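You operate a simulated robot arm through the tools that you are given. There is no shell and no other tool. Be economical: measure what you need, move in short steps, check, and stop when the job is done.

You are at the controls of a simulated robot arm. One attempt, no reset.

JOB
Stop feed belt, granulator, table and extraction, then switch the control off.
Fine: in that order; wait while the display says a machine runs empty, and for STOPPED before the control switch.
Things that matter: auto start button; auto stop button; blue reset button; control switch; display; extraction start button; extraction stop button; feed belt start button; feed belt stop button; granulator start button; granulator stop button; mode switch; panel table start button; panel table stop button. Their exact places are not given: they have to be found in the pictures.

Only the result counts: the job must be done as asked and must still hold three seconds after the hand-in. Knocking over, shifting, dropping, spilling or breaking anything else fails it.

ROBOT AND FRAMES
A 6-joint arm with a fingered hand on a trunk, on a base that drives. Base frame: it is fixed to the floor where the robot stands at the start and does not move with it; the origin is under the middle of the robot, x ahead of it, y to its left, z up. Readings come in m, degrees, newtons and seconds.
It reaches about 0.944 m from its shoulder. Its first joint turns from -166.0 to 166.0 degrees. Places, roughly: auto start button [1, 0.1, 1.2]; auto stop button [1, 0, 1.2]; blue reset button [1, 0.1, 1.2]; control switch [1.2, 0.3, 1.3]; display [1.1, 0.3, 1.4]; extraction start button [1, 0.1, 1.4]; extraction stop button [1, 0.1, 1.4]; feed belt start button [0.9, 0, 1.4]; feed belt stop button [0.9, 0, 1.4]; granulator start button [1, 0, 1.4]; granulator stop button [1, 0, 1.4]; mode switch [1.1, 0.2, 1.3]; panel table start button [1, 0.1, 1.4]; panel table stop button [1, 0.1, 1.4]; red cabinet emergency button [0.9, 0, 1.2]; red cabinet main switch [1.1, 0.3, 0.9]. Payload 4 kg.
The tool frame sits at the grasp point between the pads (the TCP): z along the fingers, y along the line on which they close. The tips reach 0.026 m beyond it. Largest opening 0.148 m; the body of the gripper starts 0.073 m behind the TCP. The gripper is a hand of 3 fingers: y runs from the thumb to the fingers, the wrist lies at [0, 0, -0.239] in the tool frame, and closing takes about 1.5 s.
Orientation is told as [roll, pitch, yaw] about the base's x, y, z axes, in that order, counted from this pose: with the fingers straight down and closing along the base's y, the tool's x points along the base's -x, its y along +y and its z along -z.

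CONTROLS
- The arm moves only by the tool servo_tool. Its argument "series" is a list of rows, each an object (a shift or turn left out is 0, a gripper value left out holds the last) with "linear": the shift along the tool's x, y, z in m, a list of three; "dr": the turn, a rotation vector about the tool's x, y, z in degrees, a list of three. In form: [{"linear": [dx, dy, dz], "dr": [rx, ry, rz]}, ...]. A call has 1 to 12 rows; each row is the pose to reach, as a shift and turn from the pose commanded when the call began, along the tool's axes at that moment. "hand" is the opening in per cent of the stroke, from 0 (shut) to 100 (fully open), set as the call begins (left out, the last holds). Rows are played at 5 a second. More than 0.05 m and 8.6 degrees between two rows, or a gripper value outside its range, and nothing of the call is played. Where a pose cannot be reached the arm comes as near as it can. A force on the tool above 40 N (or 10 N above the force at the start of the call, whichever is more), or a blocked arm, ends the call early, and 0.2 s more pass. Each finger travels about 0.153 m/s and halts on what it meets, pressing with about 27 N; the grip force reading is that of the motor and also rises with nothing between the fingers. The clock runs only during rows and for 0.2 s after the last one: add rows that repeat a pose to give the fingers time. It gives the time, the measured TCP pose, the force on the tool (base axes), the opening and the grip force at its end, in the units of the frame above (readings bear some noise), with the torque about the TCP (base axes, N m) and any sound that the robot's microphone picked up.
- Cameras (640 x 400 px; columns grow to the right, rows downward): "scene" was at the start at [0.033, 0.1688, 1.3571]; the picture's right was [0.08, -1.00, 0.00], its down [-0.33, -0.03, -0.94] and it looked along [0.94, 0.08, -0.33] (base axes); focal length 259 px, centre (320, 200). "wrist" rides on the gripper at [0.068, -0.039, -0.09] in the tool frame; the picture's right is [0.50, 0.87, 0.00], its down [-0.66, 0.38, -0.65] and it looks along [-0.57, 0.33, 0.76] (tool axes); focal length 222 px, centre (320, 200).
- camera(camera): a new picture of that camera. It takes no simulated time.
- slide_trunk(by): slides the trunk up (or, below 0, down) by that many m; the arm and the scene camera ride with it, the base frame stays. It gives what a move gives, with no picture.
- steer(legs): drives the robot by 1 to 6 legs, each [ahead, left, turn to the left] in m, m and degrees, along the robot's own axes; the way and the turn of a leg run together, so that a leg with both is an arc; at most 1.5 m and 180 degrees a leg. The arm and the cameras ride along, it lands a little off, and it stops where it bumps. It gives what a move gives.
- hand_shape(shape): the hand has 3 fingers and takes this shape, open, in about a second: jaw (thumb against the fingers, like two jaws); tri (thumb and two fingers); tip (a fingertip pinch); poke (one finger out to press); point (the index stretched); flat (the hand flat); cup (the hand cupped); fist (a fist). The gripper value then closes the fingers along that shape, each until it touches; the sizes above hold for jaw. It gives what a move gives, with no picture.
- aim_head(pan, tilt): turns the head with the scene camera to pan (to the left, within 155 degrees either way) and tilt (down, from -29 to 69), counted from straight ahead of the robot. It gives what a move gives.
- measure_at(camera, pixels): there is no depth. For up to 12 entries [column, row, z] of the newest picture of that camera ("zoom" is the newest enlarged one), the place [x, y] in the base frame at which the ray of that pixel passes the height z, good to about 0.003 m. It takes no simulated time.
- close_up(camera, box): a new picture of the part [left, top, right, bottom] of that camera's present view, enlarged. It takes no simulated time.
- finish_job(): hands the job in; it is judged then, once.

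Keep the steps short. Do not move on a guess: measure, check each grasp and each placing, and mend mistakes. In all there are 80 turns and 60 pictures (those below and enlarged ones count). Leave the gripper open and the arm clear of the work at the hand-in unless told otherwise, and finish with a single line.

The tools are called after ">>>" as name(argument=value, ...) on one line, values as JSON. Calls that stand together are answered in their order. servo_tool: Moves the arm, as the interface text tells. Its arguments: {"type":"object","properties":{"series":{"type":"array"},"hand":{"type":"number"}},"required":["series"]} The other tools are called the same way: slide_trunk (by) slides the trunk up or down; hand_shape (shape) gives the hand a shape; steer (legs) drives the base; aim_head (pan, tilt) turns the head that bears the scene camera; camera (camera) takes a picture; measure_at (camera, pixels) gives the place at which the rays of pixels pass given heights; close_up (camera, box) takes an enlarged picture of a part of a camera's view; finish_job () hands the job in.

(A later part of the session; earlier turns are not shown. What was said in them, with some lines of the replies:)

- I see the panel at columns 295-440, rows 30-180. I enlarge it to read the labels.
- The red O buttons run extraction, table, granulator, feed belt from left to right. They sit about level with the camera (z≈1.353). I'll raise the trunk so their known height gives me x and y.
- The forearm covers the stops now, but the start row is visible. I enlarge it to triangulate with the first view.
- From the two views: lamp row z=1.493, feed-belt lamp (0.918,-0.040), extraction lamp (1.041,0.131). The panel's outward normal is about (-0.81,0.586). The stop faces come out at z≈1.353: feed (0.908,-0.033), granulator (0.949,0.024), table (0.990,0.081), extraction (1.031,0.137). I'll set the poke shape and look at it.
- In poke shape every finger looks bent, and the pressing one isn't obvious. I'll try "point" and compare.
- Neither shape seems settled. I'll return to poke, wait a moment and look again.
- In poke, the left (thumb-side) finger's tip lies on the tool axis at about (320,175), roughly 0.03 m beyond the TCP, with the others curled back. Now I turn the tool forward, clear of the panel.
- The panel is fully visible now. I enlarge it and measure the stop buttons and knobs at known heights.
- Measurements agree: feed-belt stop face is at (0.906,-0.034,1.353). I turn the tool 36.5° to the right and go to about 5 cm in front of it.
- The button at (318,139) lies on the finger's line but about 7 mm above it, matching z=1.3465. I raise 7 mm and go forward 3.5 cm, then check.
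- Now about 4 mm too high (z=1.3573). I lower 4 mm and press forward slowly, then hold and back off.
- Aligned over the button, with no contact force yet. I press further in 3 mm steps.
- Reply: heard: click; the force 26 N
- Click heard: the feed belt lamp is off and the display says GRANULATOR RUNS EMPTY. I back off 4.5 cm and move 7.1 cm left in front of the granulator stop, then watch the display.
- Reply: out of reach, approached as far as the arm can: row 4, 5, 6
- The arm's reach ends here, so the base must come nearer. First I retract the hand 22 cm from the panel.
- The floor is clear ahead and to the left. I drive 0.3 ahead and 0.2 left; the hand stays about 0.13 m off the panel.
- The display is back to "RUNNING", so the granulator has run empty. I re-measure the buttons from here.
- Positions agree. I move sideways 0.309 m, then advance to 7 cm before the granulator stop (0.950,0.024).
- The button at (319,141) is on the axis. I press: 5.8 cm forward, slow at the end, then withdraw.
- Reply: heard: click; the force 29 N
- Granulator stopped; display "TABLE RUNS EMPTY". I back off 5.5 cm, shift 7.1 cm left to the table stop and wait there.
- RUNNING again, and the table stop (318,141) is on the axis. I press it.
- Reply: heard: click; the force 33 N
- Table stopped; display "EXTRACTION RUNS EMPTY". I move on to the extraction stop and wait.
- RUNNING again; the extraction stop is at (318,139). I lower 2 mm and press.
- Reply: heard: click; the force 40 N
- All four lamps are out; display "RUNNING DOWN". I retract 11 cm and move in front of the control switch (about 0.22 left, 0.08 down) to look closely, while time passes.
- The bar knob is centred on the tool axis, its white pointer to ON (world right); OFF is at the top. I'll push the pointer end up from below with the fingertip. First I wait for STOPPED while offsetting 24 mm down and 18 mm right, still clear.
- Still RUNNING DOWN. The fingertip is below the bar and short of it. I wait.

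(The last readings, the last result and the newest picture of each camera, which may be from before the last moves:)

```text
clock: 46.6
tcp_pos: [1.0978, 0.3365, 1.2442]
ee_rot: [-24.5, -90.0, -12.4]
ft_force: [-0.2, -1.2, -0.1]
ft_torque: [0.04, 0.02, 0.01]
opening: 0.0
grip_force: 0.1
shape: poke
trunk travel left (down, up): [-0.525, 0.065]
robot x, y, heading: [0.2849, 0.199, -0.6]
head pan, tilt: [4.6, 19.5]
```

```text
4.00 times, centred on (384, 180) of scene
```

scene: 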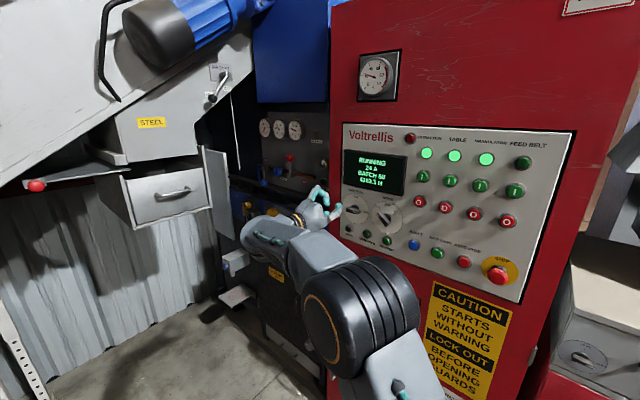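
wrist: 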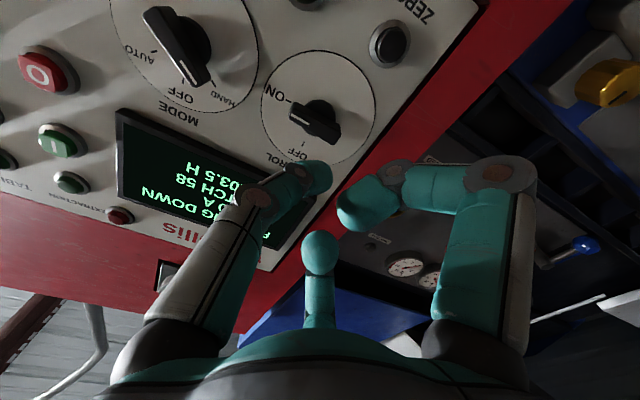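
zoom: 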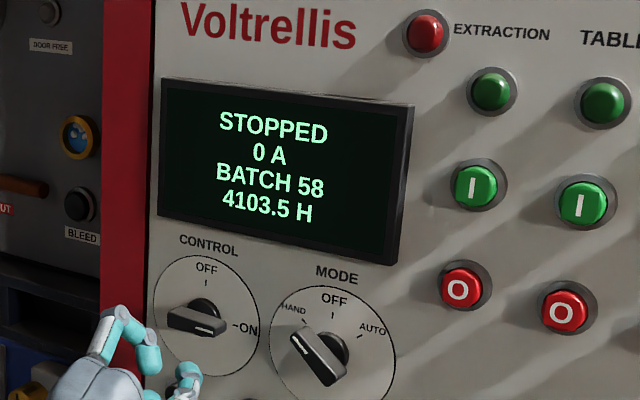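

STOPPED. I advance 3.5 cm so the tip is beside and below the bar, then check.

>>> servo_tool(series=[{"linear": [0, 0, 0.012]}, {"linear": [0, 0, 0.024]}, {"linear": [0, 0, 0.035]}, {"linear": [0, 0, 0.035]}])

>>> close_up(camera="wrist", box=[200, 60, 420, 260])

>>> close_up(camera="scene", box=[330, 170, 410, 230])

```text
clock: 47.6
tcp_pos: [1.1244, 0.3168, 1.242]
ee_rot: [-9.5, -90.1, -27.4]
ft_force: [0.4, 0.3, -0.1]
ft_torque: [0.01, 0.04, 0.01]
opening: 0.0
grip_force: 0.1
shape: poke
trunk travel left (down, up): [-0.525, 0.065]
robot x, y, heading: [0.2826, 0.2016, -0.2]
head pan, tilt: [4.6, 19.5]
```

```text
2.00 times, centred on (310, 160) of wrist
```

zoom: 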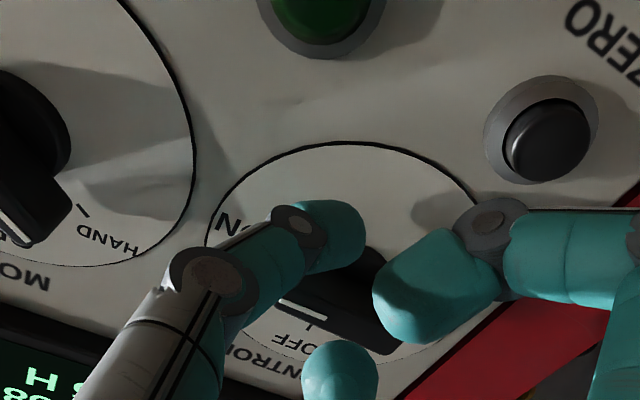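

```text
6.67 times, centred on (370, 200) of scene
```

zoom: 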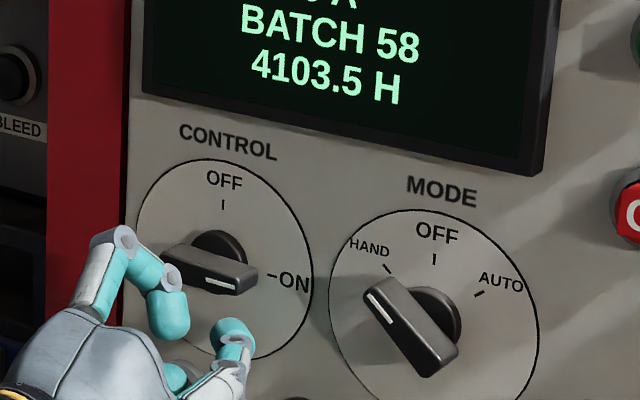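

The tip sits below the bar's right half. I start the arc, pushing up through about 30°, then check.

>>> servo_tool(series=[{"linear": [-0.005, 0, 0]}, {"linear": [-0.01, 0, 0]}, {"linear": [-0.013, -0.0015, 0]}, {"linear": [-0.0156, -0.0028, 0]}, {"linear": [-0.018, -0.0037, 0]}, {"linear": [-0.0207, -0.0044, 0]}])

>>> close_up(camera="scene", box=[330, 170, 410, 230])

```text
clock: 49.0
tcp_pos: [1.1212, 0.3118, 1.263]
ee_rot: [-23.0, -90.0, -13.9]
ft_force: [0.5, -0.5, -2.6]
ft_torque: [0.03, 0.01, 0.01]
opening: 0.0
grip_force: 0.0
shape: poke
trunk travel left (down, up): [-0.525, 0.065]
robot x, y, heading: [0.2816, 0.1997, 0.0]
head pan, tilt: [4.6, 19.5]
```

```text
6.67 times, centred on (370, 200) of scene
```

zoom: 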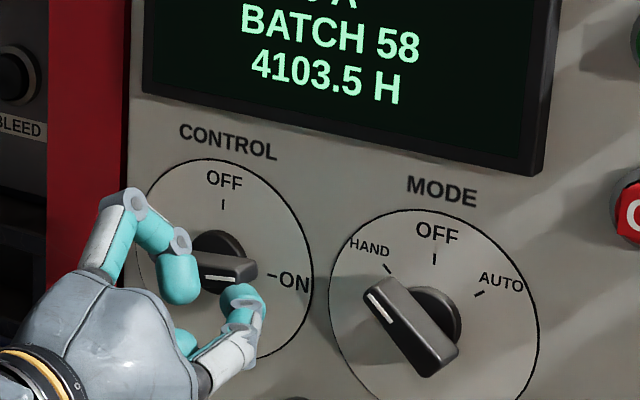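

First contact (−2.6 N) and the bar has begun to turn. I continue the arc a bit tighter.

>>> servo_tool(series=[{"linear": [-0.004, 0.001, 0]}, {"linear": [-0.0075, 0.002, 0]}, {"linear": [-0.01, 0.003, 0]}, {"linear": [-0.0122, 0.0037, 0]}, {"linear": [-0.0145, 0.0055, 0]}, {"linear": [-0.0165, 0.0076, 0]}])

>>> close_up(camera="scene", box=[330, 170, 410, 230])

```text
clock: 50.4
tcp_pos: [1.1261, 0.3172, 1.2818]
ee_rot: [118.2, -89.9, -155.0]
ft_force: [-2.9, -2.4, -0.7]
ft_torque: [0.04, 0.01, -0.05]
opening: 0.0
grip_force: 0.2
shape: poke
trunk travel left (down, up): [-0.525, 0.065]
robot x, y, heading: [0.2799, 0.1964, -0.1]
head pan, tilt: [4.6, 19.5]
```

```text
6.67 times, centred on (370, 200) of scene
```

zoom: 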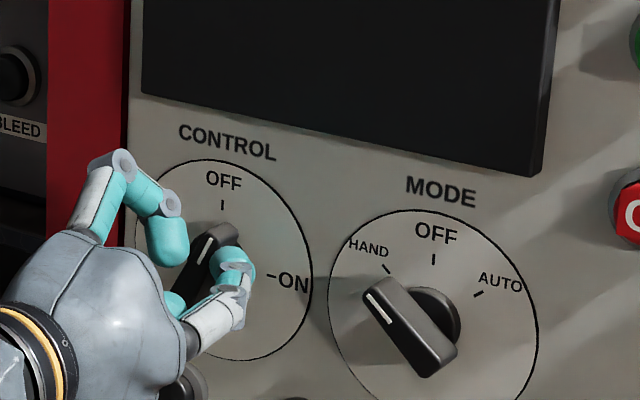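

The display went dark and the bar points almost at OFF. I finish the turn, pushing left.

>>> servo_tool(series=[{"linear": [-0.0015, 0.002, 0]}, {"linear": [-0.0028, 0.004, 0]}, {"linear": [-0.0035, 0.006, 0]}, {"linear": [-0.004, 0.0075, 0]}, {"linear": [-0.004, 0.009, 0]}])

>>> close_up(camera="scene", box=[330, 170, 410, 230])

>>> close_up(camera="wrist", box=[200, 60, 420, 260])

```text
clock: 51.6
tcp_pos: [1.1299, 0.3245, 1.2858]
ee_rot: [75.9, -89.9, -112.9]
ft_force: [-7.4, -8.8, 1.6]
ft_torque: [0.01, -0.03, -0.19]
opening: 0.0
grip_force: 0.2
shape: poke
trunk travel left (down, up): [-0.525, 0.065]
robot x, y, heading: [0.2803, 0.1978, -0.5]
head pan, tilt: [4.6, 19.5]
```

```text
6.67 times, centred on (370, 200) of scene
```

zoom: 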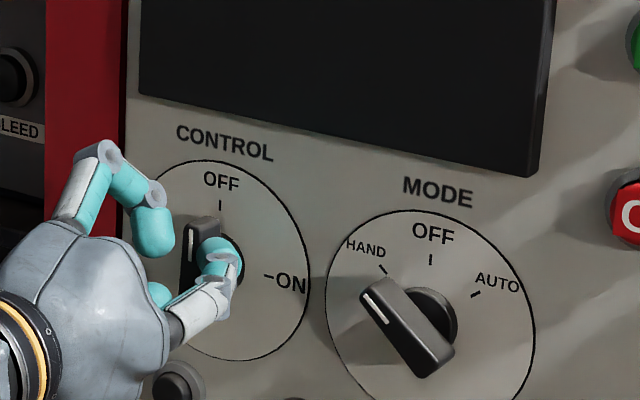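

```text
2.00 times, centred on (310, 160) of wrist
```

zoom: 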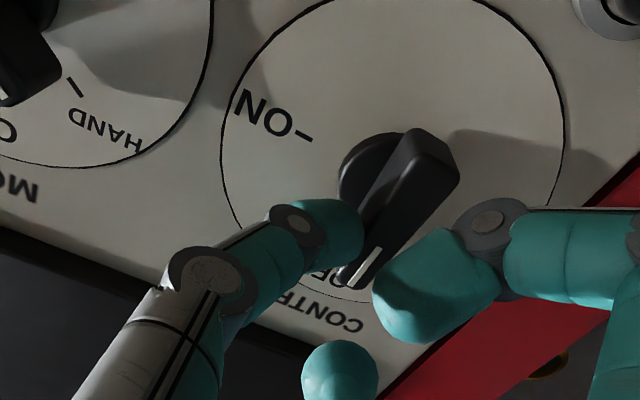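

The bar is vertical at OFF against its stop (11 N). I ease off to the right and withdraw straight back.

>>> servo_tool(series=[{"linear": [0, -0.008, 0]}, {"linear": [0, -0.01, -0.02]}, {"linear": [0, -0.01, -0.05]}, {"linear": [0, -0.01, -0.09]}, {"linear": [0, -0.01, -0.13]}, {"linear": [0, -0.01, -0.17]}, {"linear": [0, -0.01, -0.2]}, {"linear": [0, -0.01, -0.2]}])

>>> hand_shape(shape="jaw")

>>> close_up(camera="scene", box=[330, 120, 586, 280])

```text
clock: 53.4
tcp_pos: [0.9662, 0.4384, 1.2855]
ee_rot: [-46.0, -90.0, 9.0]
ft_force: [0.1, 0.3, 0.1]
ft_torque: [0.01, 0.01, 0.01]
opening: 0.0
grip_force: 0.0
shape: poke
trunk travel left (down, up): [-0.525, 0.065]
robot x, y, heading: [0.2814, 0.1997, -0.2]
head pan, tilt: [4.6, 19.5]
```

```text
clock: 54.3
tcp_pos: [0.9656, 0.4392, 1.2861]
ee_rot: [-35.7, -90.0, -1.0]
ft_force: [0.0, 0.0, -0.7]
ft_torque: [0.03, -0.01, -0.04]
opening: 0.1479
grip_force: 0.1
shape: jaw
trunk travel left (down, up): [-0.525, 0.065]
robot x, y, heading: [0.282, 0.1973, -0.4]
head pan, tilt: [4.6, 19.5]
```

```text
2.50 times, centred on (458, 200) of scene
```

zoom: 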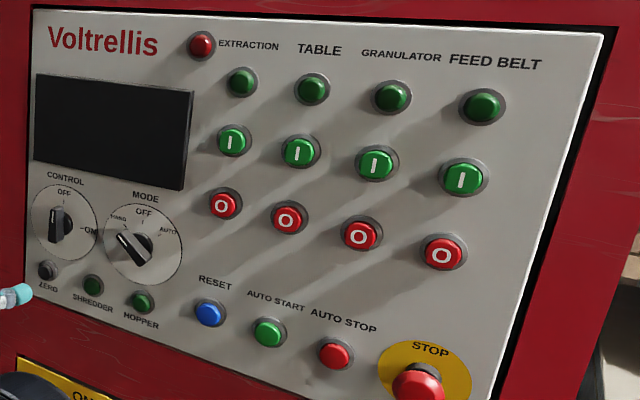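

All lamps are out, the display is dark, the control switch points to OFF, the mode switch is unchanged, and the hand is open and clear. I hand in.

>>> finish_job()

```text
The job is handed in.
```

Feed belt, granulator, table and extraction were stopped in that order, with a wait for each to run empty; after the display read STOPPED, the control was switched to OFF and the job handed in.
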